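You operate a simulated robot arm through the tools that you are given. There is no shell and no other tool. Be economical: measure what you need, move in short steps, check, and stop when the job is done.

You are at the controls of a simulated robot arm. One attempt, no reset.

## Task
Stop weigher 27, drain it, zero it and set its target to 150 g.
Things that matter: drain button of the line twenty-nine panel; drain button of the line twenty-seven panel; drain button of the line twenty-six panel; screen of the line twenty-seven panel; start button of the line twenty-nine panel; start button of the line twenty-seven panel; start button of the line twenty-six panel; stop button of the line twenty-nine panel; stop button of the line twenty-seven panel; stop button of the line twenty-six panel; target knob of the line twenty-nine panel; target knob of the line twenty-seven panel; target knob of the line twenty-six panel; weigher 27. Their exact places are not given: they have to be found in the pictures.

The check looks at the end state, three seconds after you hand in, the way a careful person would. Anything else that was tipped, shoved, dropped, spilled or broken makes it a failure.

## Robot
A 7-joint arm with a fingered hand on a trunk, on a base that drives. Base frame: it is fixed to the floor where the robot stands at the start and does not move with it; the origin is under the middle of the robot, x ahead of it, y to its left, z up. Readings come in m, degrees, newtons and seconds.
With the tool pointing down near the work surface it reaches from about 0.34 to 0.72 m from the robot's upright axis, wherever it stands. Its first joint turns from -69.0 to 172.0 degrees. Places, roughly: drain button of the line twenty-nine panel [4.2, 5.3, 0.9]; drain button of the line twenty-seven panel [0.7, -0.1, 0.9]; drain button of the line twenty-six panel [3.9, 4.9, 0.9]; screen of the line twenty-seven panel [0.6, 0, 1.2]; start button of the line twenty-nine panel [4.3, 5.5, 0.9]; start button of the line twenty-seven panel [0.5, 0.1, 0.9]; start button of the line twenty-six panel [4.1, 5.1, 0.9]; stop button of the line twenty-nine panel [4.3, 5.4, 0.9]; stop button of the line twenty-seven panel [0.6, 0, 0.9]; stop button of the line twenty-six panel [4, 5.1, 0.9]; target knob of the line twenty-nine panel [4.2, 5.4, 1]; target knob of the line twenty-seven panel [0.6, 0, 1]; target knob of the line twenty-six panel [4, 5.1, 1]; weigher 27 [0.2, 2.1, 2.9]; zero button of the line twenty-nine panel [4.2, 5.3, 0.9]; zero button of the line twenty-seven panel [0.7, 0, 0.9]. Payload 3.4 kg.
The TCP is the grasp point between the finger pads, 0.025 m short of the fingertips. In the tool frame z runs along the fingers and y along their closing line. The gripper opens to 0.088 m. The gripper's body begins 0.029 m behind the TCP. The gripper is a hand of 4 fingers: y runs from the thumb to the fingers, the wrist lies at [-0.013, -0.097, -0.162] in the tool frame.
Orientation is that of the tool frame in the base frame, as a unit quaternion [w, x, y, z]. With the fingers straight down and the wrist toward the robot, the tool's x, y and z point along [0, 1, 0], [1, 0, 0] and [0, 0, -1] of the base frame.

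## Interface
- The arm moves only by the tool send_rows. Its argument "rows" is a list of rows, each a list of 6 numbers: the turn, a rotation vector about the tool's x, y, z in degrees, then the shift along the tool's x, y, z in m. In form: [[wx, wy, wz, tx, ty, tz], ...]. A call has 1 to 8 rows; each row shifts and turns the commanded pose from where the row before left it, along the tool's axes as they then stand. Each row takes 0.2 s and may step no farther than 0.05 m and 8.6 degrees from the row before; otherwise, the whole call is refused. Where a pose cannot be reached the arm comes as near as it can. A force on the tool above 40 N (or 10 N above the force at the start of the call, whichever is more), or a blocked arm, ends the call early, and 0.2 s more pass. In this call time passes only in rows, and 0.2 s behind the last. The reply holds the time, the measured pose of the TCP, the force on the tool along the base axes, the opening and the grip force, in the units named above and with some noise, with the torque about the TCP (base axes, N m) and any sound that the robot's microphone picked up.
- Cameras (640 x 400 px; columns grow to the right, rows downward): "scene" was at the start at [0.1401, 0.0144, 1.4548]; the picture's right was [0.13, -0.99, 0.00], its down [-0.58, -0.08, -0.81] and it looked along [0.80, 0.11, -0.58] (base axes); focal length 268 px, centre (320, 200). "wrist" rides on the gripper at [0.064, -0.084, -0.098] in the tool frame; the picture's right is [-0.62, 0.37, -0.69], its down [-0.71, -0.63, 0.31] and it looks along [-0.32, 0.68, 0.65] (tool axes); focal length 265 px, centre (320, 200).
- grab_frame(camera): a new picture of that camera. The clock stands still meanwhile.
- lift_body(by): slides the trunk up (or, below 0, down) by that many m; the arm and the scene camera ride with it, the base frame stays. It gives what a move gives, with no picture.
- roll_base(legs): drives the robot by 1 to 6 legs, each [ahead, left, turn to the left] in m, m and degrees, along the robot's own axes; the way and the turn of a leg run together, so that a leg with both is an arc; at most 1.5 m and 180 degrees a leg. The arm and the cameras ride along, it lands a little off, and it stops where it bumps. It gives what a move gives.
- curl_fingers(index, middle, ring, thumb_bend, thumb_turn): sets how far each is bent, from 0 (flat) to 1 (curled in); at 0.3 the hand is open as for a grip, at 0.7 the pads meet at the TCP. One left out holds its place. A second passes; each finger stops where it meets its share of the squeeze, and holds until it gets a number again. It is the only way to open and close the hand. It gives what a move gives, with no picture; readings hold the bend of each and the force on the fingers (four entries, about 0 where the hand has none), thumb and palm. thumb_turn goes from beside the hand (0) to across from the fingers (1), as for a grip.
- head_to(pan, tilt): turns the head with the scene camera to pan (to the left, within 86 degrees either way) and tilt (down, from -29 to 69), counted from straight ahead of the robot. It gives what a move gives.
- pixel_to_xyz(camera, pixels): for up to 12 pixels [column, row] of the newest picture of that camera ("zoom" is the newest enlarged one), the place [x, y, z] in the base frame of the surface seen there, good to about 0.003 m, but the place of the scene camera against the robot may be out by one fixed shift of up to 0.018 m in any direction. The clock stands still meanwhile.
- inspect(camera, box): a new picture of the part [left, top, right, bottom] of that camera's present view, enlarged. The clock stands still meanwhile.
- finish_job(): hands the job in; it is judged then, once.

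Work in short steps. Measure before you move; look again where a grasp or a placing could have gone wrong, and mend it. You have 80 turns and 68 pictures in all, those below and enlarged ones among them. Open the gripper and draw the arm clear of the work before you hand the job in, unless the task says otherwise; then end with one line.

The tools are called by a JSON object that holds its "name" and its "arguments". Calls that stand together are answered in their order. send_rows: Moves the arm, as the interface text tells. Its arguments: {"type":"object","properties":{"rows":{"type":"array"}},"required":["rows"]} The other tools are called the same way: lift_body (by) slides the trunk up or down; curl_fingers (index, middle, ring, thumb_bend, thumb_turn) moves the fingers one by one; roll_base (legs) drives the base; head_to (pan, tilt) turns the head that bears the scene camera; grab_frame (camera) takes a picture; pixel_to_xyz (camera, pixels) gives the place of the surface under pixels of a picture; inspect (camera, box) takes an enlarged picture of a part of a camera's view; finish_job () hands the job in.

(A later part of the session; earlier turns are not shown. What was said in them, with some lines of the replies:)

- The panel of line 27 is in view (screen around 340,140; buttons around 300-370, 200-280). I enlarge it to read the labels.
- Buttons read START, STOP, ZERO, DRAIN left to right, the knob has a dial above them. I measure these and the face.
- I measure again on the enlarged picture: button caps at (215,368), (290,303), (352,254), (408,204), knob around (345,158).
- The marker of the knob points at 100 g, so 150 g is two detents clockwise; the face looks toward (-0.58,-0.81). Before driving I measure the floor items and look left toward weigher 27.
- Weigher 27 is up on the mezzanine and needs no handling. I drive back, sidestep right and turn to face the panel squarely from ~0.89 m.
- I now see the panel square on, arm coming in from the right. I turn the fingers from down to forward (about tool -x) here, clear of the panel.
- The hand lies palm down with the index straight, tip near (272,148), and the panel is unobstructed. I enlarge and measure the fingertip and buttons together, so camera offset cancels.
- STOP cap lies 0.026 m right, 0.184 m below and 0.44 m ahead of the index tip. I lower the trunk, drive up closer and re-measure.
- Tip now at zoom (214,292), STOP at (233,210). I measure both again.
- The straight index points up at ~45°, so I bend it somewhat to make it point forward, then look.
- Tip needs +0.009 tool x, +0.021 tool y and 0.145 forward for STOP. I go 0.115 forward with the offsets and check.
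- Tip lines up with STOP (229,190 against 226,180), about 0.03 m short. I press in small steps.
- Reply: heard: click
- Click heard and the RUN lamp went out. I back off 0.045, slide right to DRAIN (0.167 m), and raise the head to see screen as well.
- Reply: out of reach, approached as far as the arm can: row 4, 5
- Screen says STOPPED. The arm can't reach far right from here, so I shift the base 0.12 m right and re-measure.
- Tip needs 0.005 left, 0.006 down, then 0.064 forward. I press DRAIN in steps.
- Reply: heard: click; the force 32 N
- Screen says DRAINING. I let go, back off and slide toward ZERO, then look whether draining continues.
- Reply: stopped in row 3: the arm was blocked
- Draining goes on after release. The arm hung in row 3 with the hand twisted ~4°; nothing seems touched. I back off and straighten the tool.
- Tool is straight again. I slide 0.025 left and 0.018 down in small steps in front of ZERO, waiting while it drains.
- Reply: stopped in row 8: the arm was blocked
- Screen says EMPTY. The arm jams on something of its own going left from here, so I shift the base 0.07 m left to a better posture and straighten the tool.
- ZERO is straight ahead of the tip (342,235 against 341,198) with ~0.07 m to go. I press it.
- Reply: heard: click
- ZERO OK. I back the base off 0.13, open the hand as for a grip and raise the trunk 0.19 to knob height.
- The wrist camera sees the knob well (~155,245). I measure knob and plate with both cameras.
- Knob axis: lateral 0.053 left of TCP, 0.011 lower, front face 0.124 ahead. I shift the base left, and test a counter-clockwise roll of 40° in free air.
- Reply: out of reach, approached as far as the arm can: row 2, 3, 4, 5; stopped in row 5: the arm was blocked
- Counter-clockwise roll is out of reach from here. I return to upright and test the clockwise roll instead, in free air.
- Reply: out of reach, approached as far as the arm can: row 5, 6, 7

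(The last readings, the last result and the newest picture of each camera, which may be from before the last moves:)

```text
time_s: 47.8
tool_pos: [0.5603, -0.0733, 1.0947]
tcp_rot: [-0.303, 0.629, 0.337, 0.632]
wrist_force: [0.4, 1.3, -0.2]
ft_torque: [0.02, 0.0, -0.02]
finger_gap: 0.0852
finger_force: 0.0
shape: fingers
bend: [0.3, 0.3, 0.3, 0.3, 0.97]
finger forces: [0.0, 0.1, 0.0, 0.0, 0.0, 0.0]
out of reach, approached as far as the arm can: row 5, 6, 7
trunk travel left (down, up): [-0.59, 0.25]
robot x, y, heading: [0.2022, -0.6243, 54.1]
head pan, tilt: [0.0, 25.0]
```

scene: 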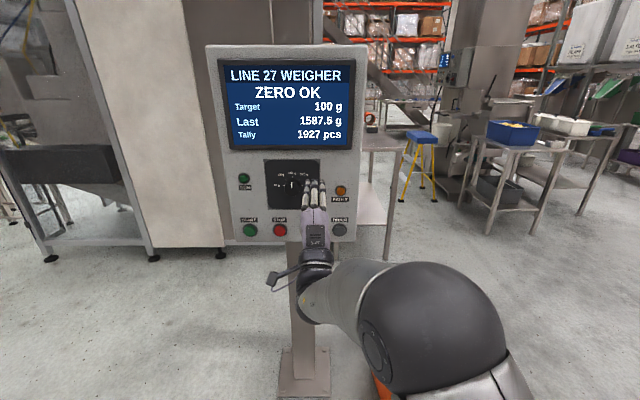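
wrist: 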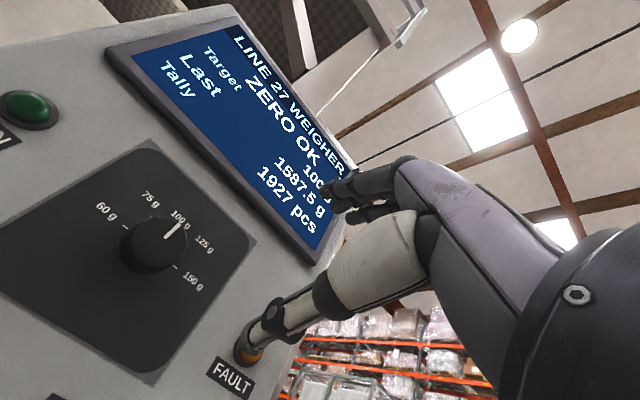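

Clockwise roll works to ~64°, so I'll turn one detent per grip, twice. I roll back to upright.

{"name": "send_rows", "arguments": {"rows": [[0, 0, -8, 0, 0, 0], [0, 0, -8, 0, 0, 0], [0, 0, -8, 0, 0, 0], [0, 0, -8, 0, 0, 0], [0, 0, -8, 0, 0, 0], [0, 0, -8, 0, 0, 0]]}}

{"name": "send_rows", "arguments": {"rows": [[0, 0, -8, 0, 0, 0], [0, 0, -8, 0, 0, 0], [0, 0, -8, 0, 0, 0], [0, 0, -8, 0, 0, 0]]}}

```text
time_s: 49.2
tool_pos: [0.562, -0.0717, 1.0953]
tcp_rot: [-0.021, 0.433, 0.561, 0.705]
wrist_force: [0.0, 1.2, -0.1]
ft_torque: [0.0, 0.01, -0.01]
finger_gap: 0.0851
finger_force: 0.0
shape: fingers
bend: [0.3, 0.3, 0.3, 0.3, 0.97]
finger forces: [0.0, 0.0, 0.1, 0.0, 0.0, 0.0]
trunk travel left (down, up): [-0.59, 0.25]
robot x, y, heading: [0.1967, -0.6206, 54.0]
head pan, tilt: [0.0, 25.0]
```

```text
time_s: 50.2
tool_pos: [0.5633, -0.0728, 1.0944]
tcp_rot: [0.173, 0.262, 0.659, 0.684]
wrist_force: [0.7, 0.1, -0.4]
ft_torque: [0.02, 0.0, 0.04]
finger_gap: 0.0853
finger_force: 0.0
shape: fingers
bend: [0.3, 0.3, 0.3, 0.3, 0.97]
finger forces: [0.1, 0.0, 0.0, 0.0, 0.0, 0.0]
trunk travel left (down, up): [-0.59, 0.25]
robot x, y, heading: [0.1961, -0.6243, 53.9]
head pan, tilt: [0.0, 25.0]
```

{"name": "send_rows", "arguments": {"rows": [[0, 0, -5, 0, 0, 0], [0, 0, 0, -0.006, -0.028, 0], [0, 0, 0, -0.007, -0.028, 0], [0, 0, 0, 0, 0, 0.04]]}}

{"name": "inspect", "arguments": {"camera": "scene", "box": [220, 120, 400, 260]}}

{"name": "grab_frame", "arguments": {"camera": "wrist"}}

```text
time_s: 51.2
tool_pos: [0.5928, -0.0449, 1.0372]
tcp_rot: [0.202, 0.235, 0.669, 0.675]
wrist_force: [0.9, 0.0, 0.7]
ft_torque: [-0.03, -0.02, 0.01]
finger_gap: 0.0851
finger_force: 0.1
shape: fingers
bend: [0.3, 0.3, 0.3, 0.3, 0.97]
finger forces: [0.1, 0.1, 0.0, 0.0, 0.0, 0.0]
trunk travel left (down, up): [-0.59, 0.25]
robot x, y, heading: [0.1949, -0.6246, 54.0]
head pan, tilt: [0.0, 25.0]
```

```text
2.86 times, centred on (310, 190) of scene
```

zoom: 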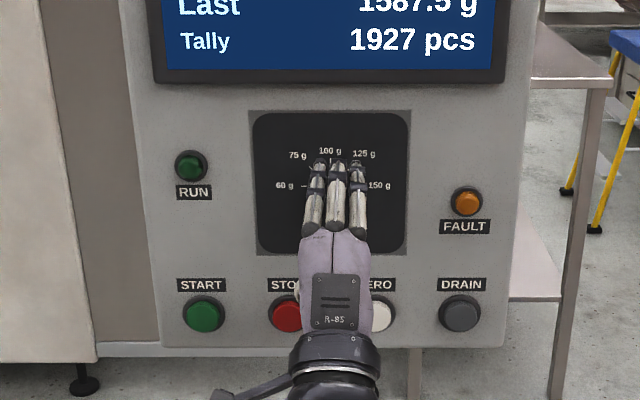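

```text
37 pictures are left
```

wrist: 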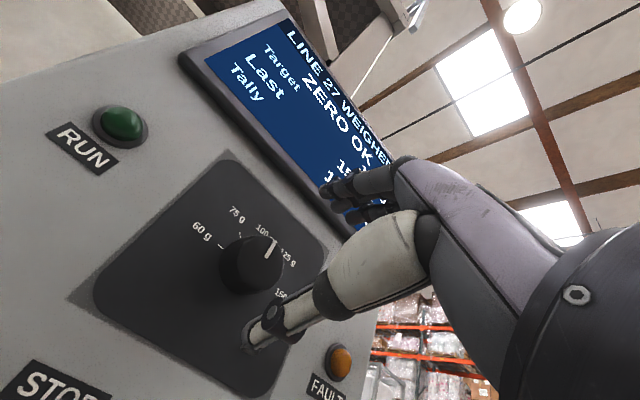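

{"name": "pixel_to_xyz", "arguments": {"camera": "wrist", "pixels": [[270, 246], [272, 240], [250, 260], [265, 270], [240, 265], [221, 246], [281, 300], [250, 338], [340, 188]]}}

{"name": "inspect", "arguments": {"camera": "wrist", "box": [180, 160, 420, 360]}}

```text
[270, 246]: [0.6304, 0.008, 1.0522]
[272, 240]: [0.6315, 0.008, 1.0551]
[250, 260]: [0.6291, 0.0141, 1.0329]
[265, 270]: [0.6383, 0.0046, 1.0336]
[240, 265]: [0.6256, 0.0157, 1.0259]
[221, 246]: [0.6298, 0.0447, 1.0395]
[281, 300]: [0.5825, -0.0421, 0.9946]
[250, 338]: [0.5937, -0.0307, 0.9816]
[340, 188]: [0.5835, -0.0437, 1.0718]
```

```text
2.00 times, centred on (300, 260) of wrist
```

zoom: 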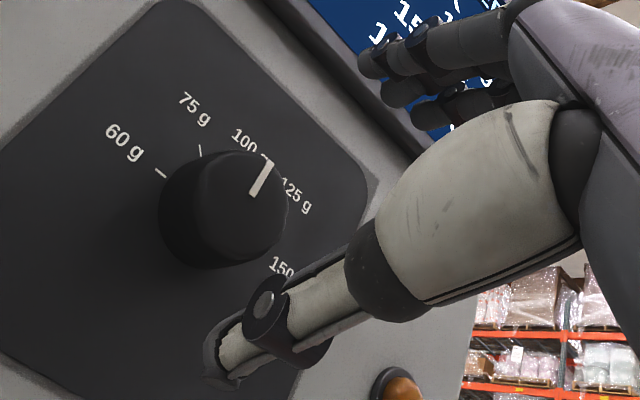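

TCP is on the knob axis (lateral 0.506 vs 0.507, z 1.037). I advance 0.06 so the fingers flank the knob.

{"name": "send_rows", "arguments": {"rows": [[0, 0, 0, -0.001, 0, 0.025], [0, 0, 0, 0, 0, 0.02], [0, 0, 0, 0, 0, 0.015]]}}

{"name": "grab_frame", "arguments": {"camera": "wrist"}}

{"name": "inspect", "arguments": {"camera": "scene", "box": [250, 130, 370, 230]}}

```text
time_s: 52.0
tool_pos: [0.6294, 0.0018, 1.0361]
tcp_rot: [0.201, 0.234, 0.669, 0.676]
wrist_force: [0.3, 0.5, -0.4]
ft_torque: [0.01, 0.0, 0.01]
finger_gap: 0.0849
finger_force: 0.0
shape: fingers
bend: [0.3, 0.3, 0.3, 0.3, 0.97]
finger forces: [0.0, 0.1, 0.0, 0.0, 0.0, 0.1]
trunk travel left (down, up): [-0.59, 0.25]
robot x, y, heading: [0.2, -0.6253, 54.0]
head pan, tilt: [0.0, 25.0]
```

```text
35 pictures are left
```

wrist: 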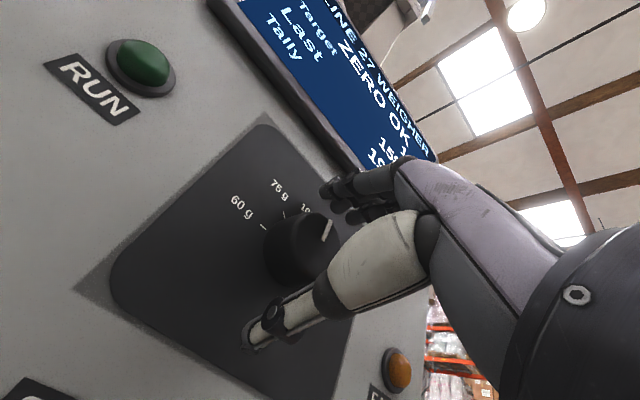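

```text
4.00 times, centred on (310, 180) of scene
```

zoom: 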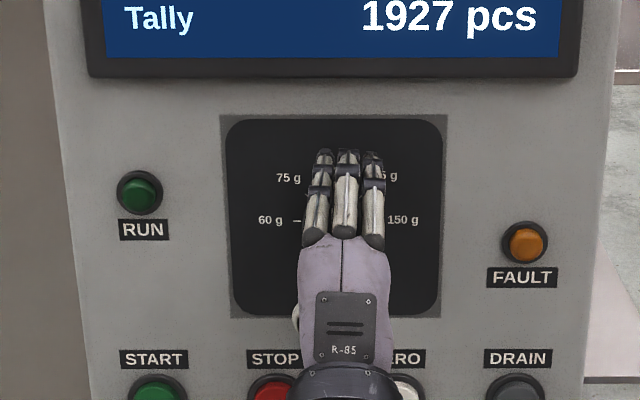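

Thumb is below and fingers above the knob. I close on it.

{"name": "curl_fingers", "arguments": {"index": 0.6, "middle": 0.7, "ring": 0.6, "thumb_bend": 0.7}}

{"name": "grab_frame", "arguments": {"camera": "wrist"}}

```text
time_s: 53.0
tool_pos: [0.629, 0.0014, 1.04]
tcp_rot: [0.203, 0.235, 0.668, 0.677]
wrist_force: [0.3, 0.9, 6.8]
ft_torque: [0.12, -0.13, -0.09]
finger_gap: 0.0323
finger_force: 11.0
shape: fingers
bend: [0.54, 0.58, 0.6, 0.57, 1.0]
finger forces: [4.3, 10.0, 0.1, 0.1, 7.8, 0.0]
trunk travel left (down, up): [-0.59, 0.25]
robot x, y, heading: [0.2007, -0.6288, 54.1]
head pan, tilt: [0.0, 25.0]
```

```text
33 pictures are left
```

wrist: 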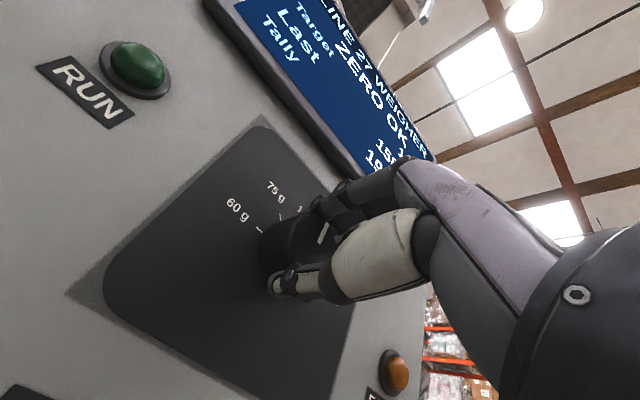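

Gripped (thumb 8 N, middle 10 N). I turn clockwise 48°.

{"name": "send_rows", "arguments": {"rows": [[0, 0, 8, 0, 0, 0], [0, 0, 8, 0, 0, 0], [0, 0, 8, 0, 0, 0], [0, 0, 8, 0, 0, 0], [0, 0, 8, 0, 0, 0], [0, 0, 8, 0, 0, 0]]}}

{"name": "grab_frame", "arguments": {"camera": "scene"}}

{"name": "grab_frame", "arguments": {"camera": "wrist"}}

```text
time_s: 54.4
tool_pos: [0.6314, -0.0044, 1.0339]
tcp_rot: [-0.091, 0.486, 0.516, 0.699]
wrist_force: [0.8, 4.1, 5.9]
ft_torque: [0.12, -0.1, 0.05]
finger_gap: 0.0329
finger_force: 8.8
shape: fingers
bend: [0.52, 0.62, 0.6, 0.58, 0.99]
finger forces: [4.5, 4.9, 0.0, 0.1, 7.5, 0.0]
out of reach, approached as far as the arm can: row 6
trunk travel left (down, up): [-0.59, 0.25]
robot x, y, heading: [0.1971, -0.6264, 54.2]
head pan, tilt: [0.0, 25.0]
```

```text
32 pictures are left
```

scene: 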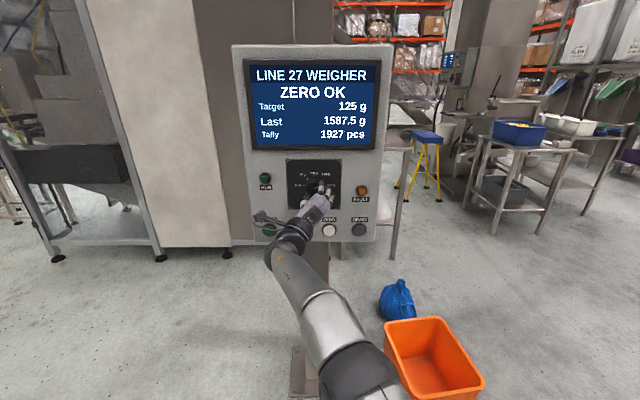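

```text
31 pictures are left
```

wrist: 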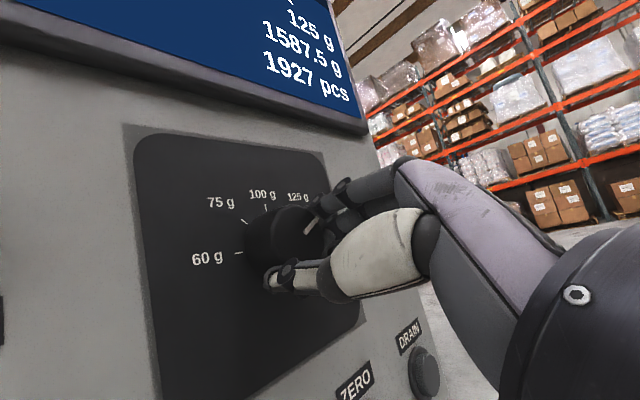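

Target reads 125 g. I release, draw back 0.06 and roll back for a second grip.

{"name": "curl_fingers", "arguments": {"index": 0.3, "middle": 0.3, "ring": 0.3, "thumb_bend": 0.3}}

{"name": "send_rows", "arguments": {"rows": [[0, 0, 0, 0, 0, -0.03], [0, 0, 0, 0, 0, -0.03], [0, 0, -8, 0, 0, 0], [0, 0, -8, 0, 0, 0], [0, 0, -8, 0, 0, 0], [0, 0, -8, 0, 0, 0], [0, 0, -8, 0, 0, 0], [0, 0, -8, 0, 0, 0]]}}

{"name": "grab_frame", "arguments": {"camera": "wrist"}}

```text
time_s: 55.4
tool_pos: [0.6323, -0.0059, 1.0338]
tcp_rot: [-0.09, 0.487, 0.515, 0.7]
wrist_force: [0.1, -0.1, 0.4]
ft_torque: [0.01, -0.01, 0.04]
finger_gap: 0.0844
finger_force: 0.1
shape: fingers
bend: [0.3, 0.3, 0.3, 0.3, 0.98]
finger forces: [0.0, 0.0, 0.0, 0.0, 0.0, 0.1]
trunk travel left (down, up): [-0.59, 0.25]
robot x, y, heading: [0.1969, -0.6234, 54.2]
head pan, tilt: [0.0, 25.0]
```

```text
time_s: 57.2
tool_pos: [0.6331, -0.0041, 1.0322]
tcp_rot: [0.204, 0.235, 0.669, 0.675]
wrist_force: [-0.1, 0.1, 0.1]
ft_torque: [-0.03, 0.02, 0.02]
finger_gap: 0.0843
finger_force: 0.1
shape: fingers
bend: [0.3, 0.3, 0.3, 0.3, 0.98]
finger forces: [0.0, 0.0, 0.0, 0.0, 0.0, 0.0]
out of reach, approached as far as the arm can: row 1, 2
trunk travel left (down, up): [-0.59, 0.25]
robot x, y, heading: [0.1954, -0.623, 54.2]
head pan, tilt: [0.0, 25.0]
```

```text
30 pictures are left
```

wrist: 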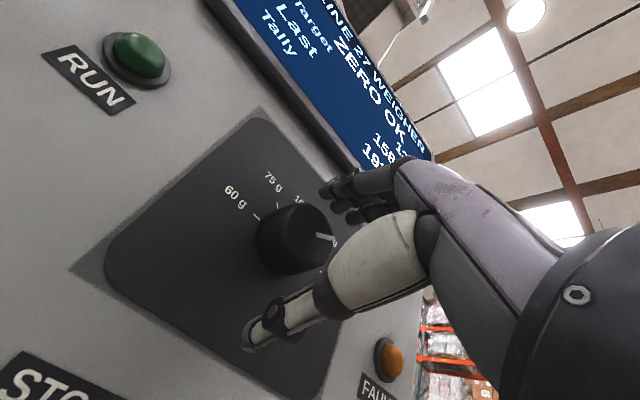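

The knob still points at 125 g and the hand is upright around it again. I recentre by 0.007 left and 0.005 up and regrip.

{"name": "send_rows", "arguments": {"rows": [[0, 0, -1, 0.007, 0.004, 0.003]]}}

{"name": "curl_fingers", "arguments": {"index": 0.6, "middle": 0.7, "ring": 0.6, "thumb_bend": 0.7}}

{"name": "send_rows", "arguments": {"rows": [[0, 0, 8, 0, 0, 0], [0, 0, 8, 0, 0, 0], [0, 0, 8, 0, 0, 0], [0, 0, 8, 0, 0, 0], [0, 0, 8, 0, 0, 0], [0, 0, 8, 0, 0, 0], [0, 0, 2, 0, 0, 0]]}}

{"name": "grab_frame", "arguments": {"camera": "scene"}}

{"name": "grab_frame", "arguments": {"camera": "wrist"}}

```text
time_s: 57.6
tool_pos: [0.6273, 0.0031, 1.0378]
tcp_rot: [0.21, 0.229, 0.671, 0.673]
wrist_force: [0.2, -0.7, 0.4]
ft_torque: [0.0, -0.02, -0.01]
finger_gap: 0.0844
finger_force: 0.1
shape: fingers
bend: [0.3, 0.3, 0.3, 0.3, 0.98]
finger forces: [0.0, 0.0, 0.0, 0.0, 0.0, 0.0]
trunk travel left (down, up): [-0.59, 0.25]
robot x, y, heading: [0.2006, -0.6234, 54.1]
head pan, tilt: [0.0, 25.0]
```

```text
time_s: 58.6
tool_pos: [0.6277, 0.002, 1.0383]
tcp_rot: [0.21, 0.229, 0.67, 0.675]
wrist_force: [1.1, 2.2, 7.2]
ft_torque: [0.16, -0.17, -0.06]
finger_gap: 0.0314
finger_force: 10.8
shape: fingers
bend: [0.54, 0.57, 0.6, 0.58, 1.0]
finger forces: [3.9, 10.5, 0.1, 0.1, 7.4, 0.0]
trunk travel left (down, up): [-0.59, 0.25]
robot x, y, heading: [0.2019, -0.6216, 54.0]
head pan, tilt: [0.0, 25.0]
```

```text
time_s: 60.2
tool_pos: [0.632, -0.0054, 1.0297]
tcp_rot: [-0.097, 0.492, 0.511, 0.698]
wrist_force: [0.8, -1.5, 3.7]
ft_torque: [0.0, -0.09, -0.04]
finger_gap: 0.0311
finger_force: 8.0
shape: fingers
bend: [0.52, 0.63, 0.6, 0.6, 1.0]
finger forces: [4.5, 4.6, 0.1, 0.0, 6.4, 0.1]
out of reach, approached as far as the arm can: row 6
trunk travel left (down, up): [-0.59, 0.25]
robot x, y, heading: [0.197, -0.6277, 54.0]
head pan, tilt: [0.0, 25.0]
```

```text
29 pictures are left
```

scene: 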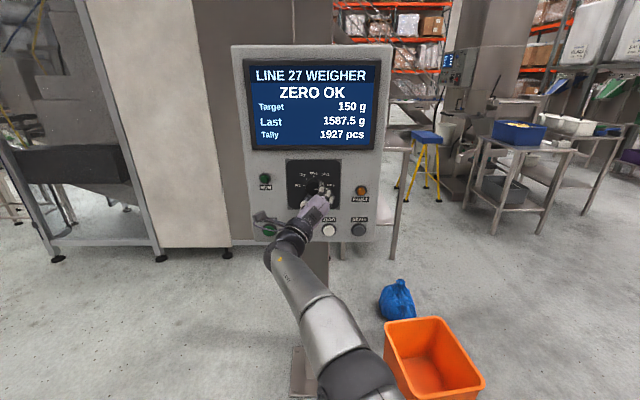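

```text
28 pictures are left
```

wrist: 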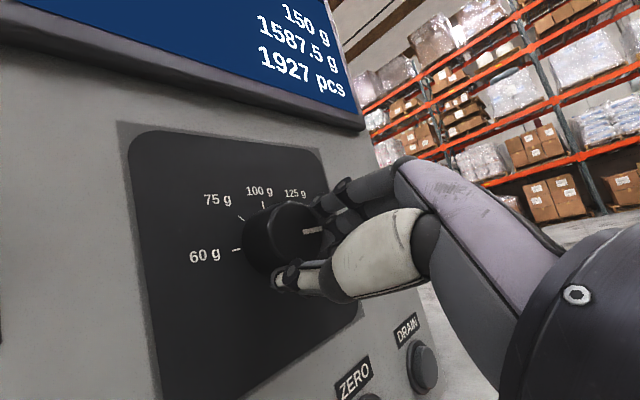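

Target reads 150 g. I open the hand and draw straight back with the base.

{"name": "curl_fingers", "arguments": {"index": 0.25, "middle": 0.25, "ring": 0.25, "thumb_bend": 0.25}}

{"name": "roll_base", "arguments": {"legs": [[-0.25, 0, 0]]}}

{"name": "inspect", "arguments": {"camera": "scene", "box": [220, 30, 420, 260]}}

```text
time_s: 61.2
tool_pos: [0.6313, -0.0046, 1.0318]
tcp_rot: [-0.096, 0.491, 0.511, 0.699]
wrist_force: [1.2, -0.6, -0.1]
ft_torque: [-0.03, 0.03, 0.0]
finger_gap: 0.0942
finger_force: 0.0
shape: fingers
bend: [0.25, 0.25, 0.25, 0.25, 0.97]
finger forces: [0.0, 0.0, 0.1, 0.0, 0.0, 0.2]
trunk travel left (down, up): [-0.59, 0.25]
robot x, y, heading: [0.1991, -0.6223, 54.2]
head pan, tilt: [0.0, 25.0]
```

```text
time_s: 63.0
tool_pos: [0.4826, -0.2072, 1.0319]
tcp_rot: [-0.097, 0.49, 0.512, 0.699]
wrist_force: [-1.0, -0.9, 0.4]
ft_torque: [-0.03, 0.01, 0.02]
finger_gap: 0.0941
finger_force: 0.1
shape: fingers
bend: [0.25, 0.25, 0.25, 0.25, 0.97]
finger forces: [0.0, 0.0, 0.0, 0.0, 0.0, 0.0]
trunk travel left (down, up): [-0.59, 0.25]
robot x, y, heading: [0.0488, -0.8293, 54.2]
head pan, tilt: [0.0, 25.0]
```

```text
1.74 times, centred on (320, 145) of scene
```

zoom: 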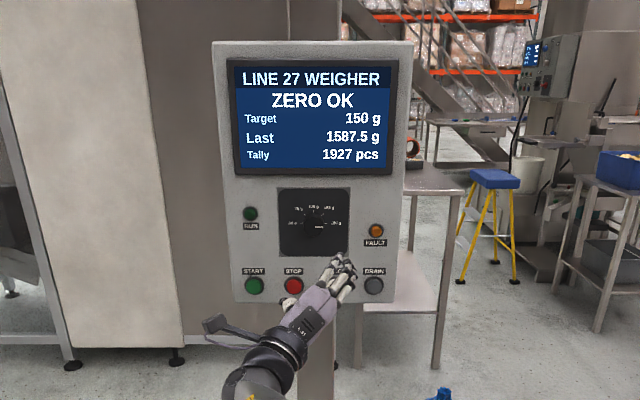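

The screen reads ZERO OK with target 150 g, the knob points at 150 g, the RUN and FAULT lamps are off, and the hand is open and clear. I hand in.

{"name": "finish_job", "arguments": {}}

```text
The job is handed in.
```

Weigher 27 is stopped, drained and zeroed, and its target is set to 150 g. Its screen reads ZERO OK with a 150 g target, and the arm is open and drawn back clear of the panel.
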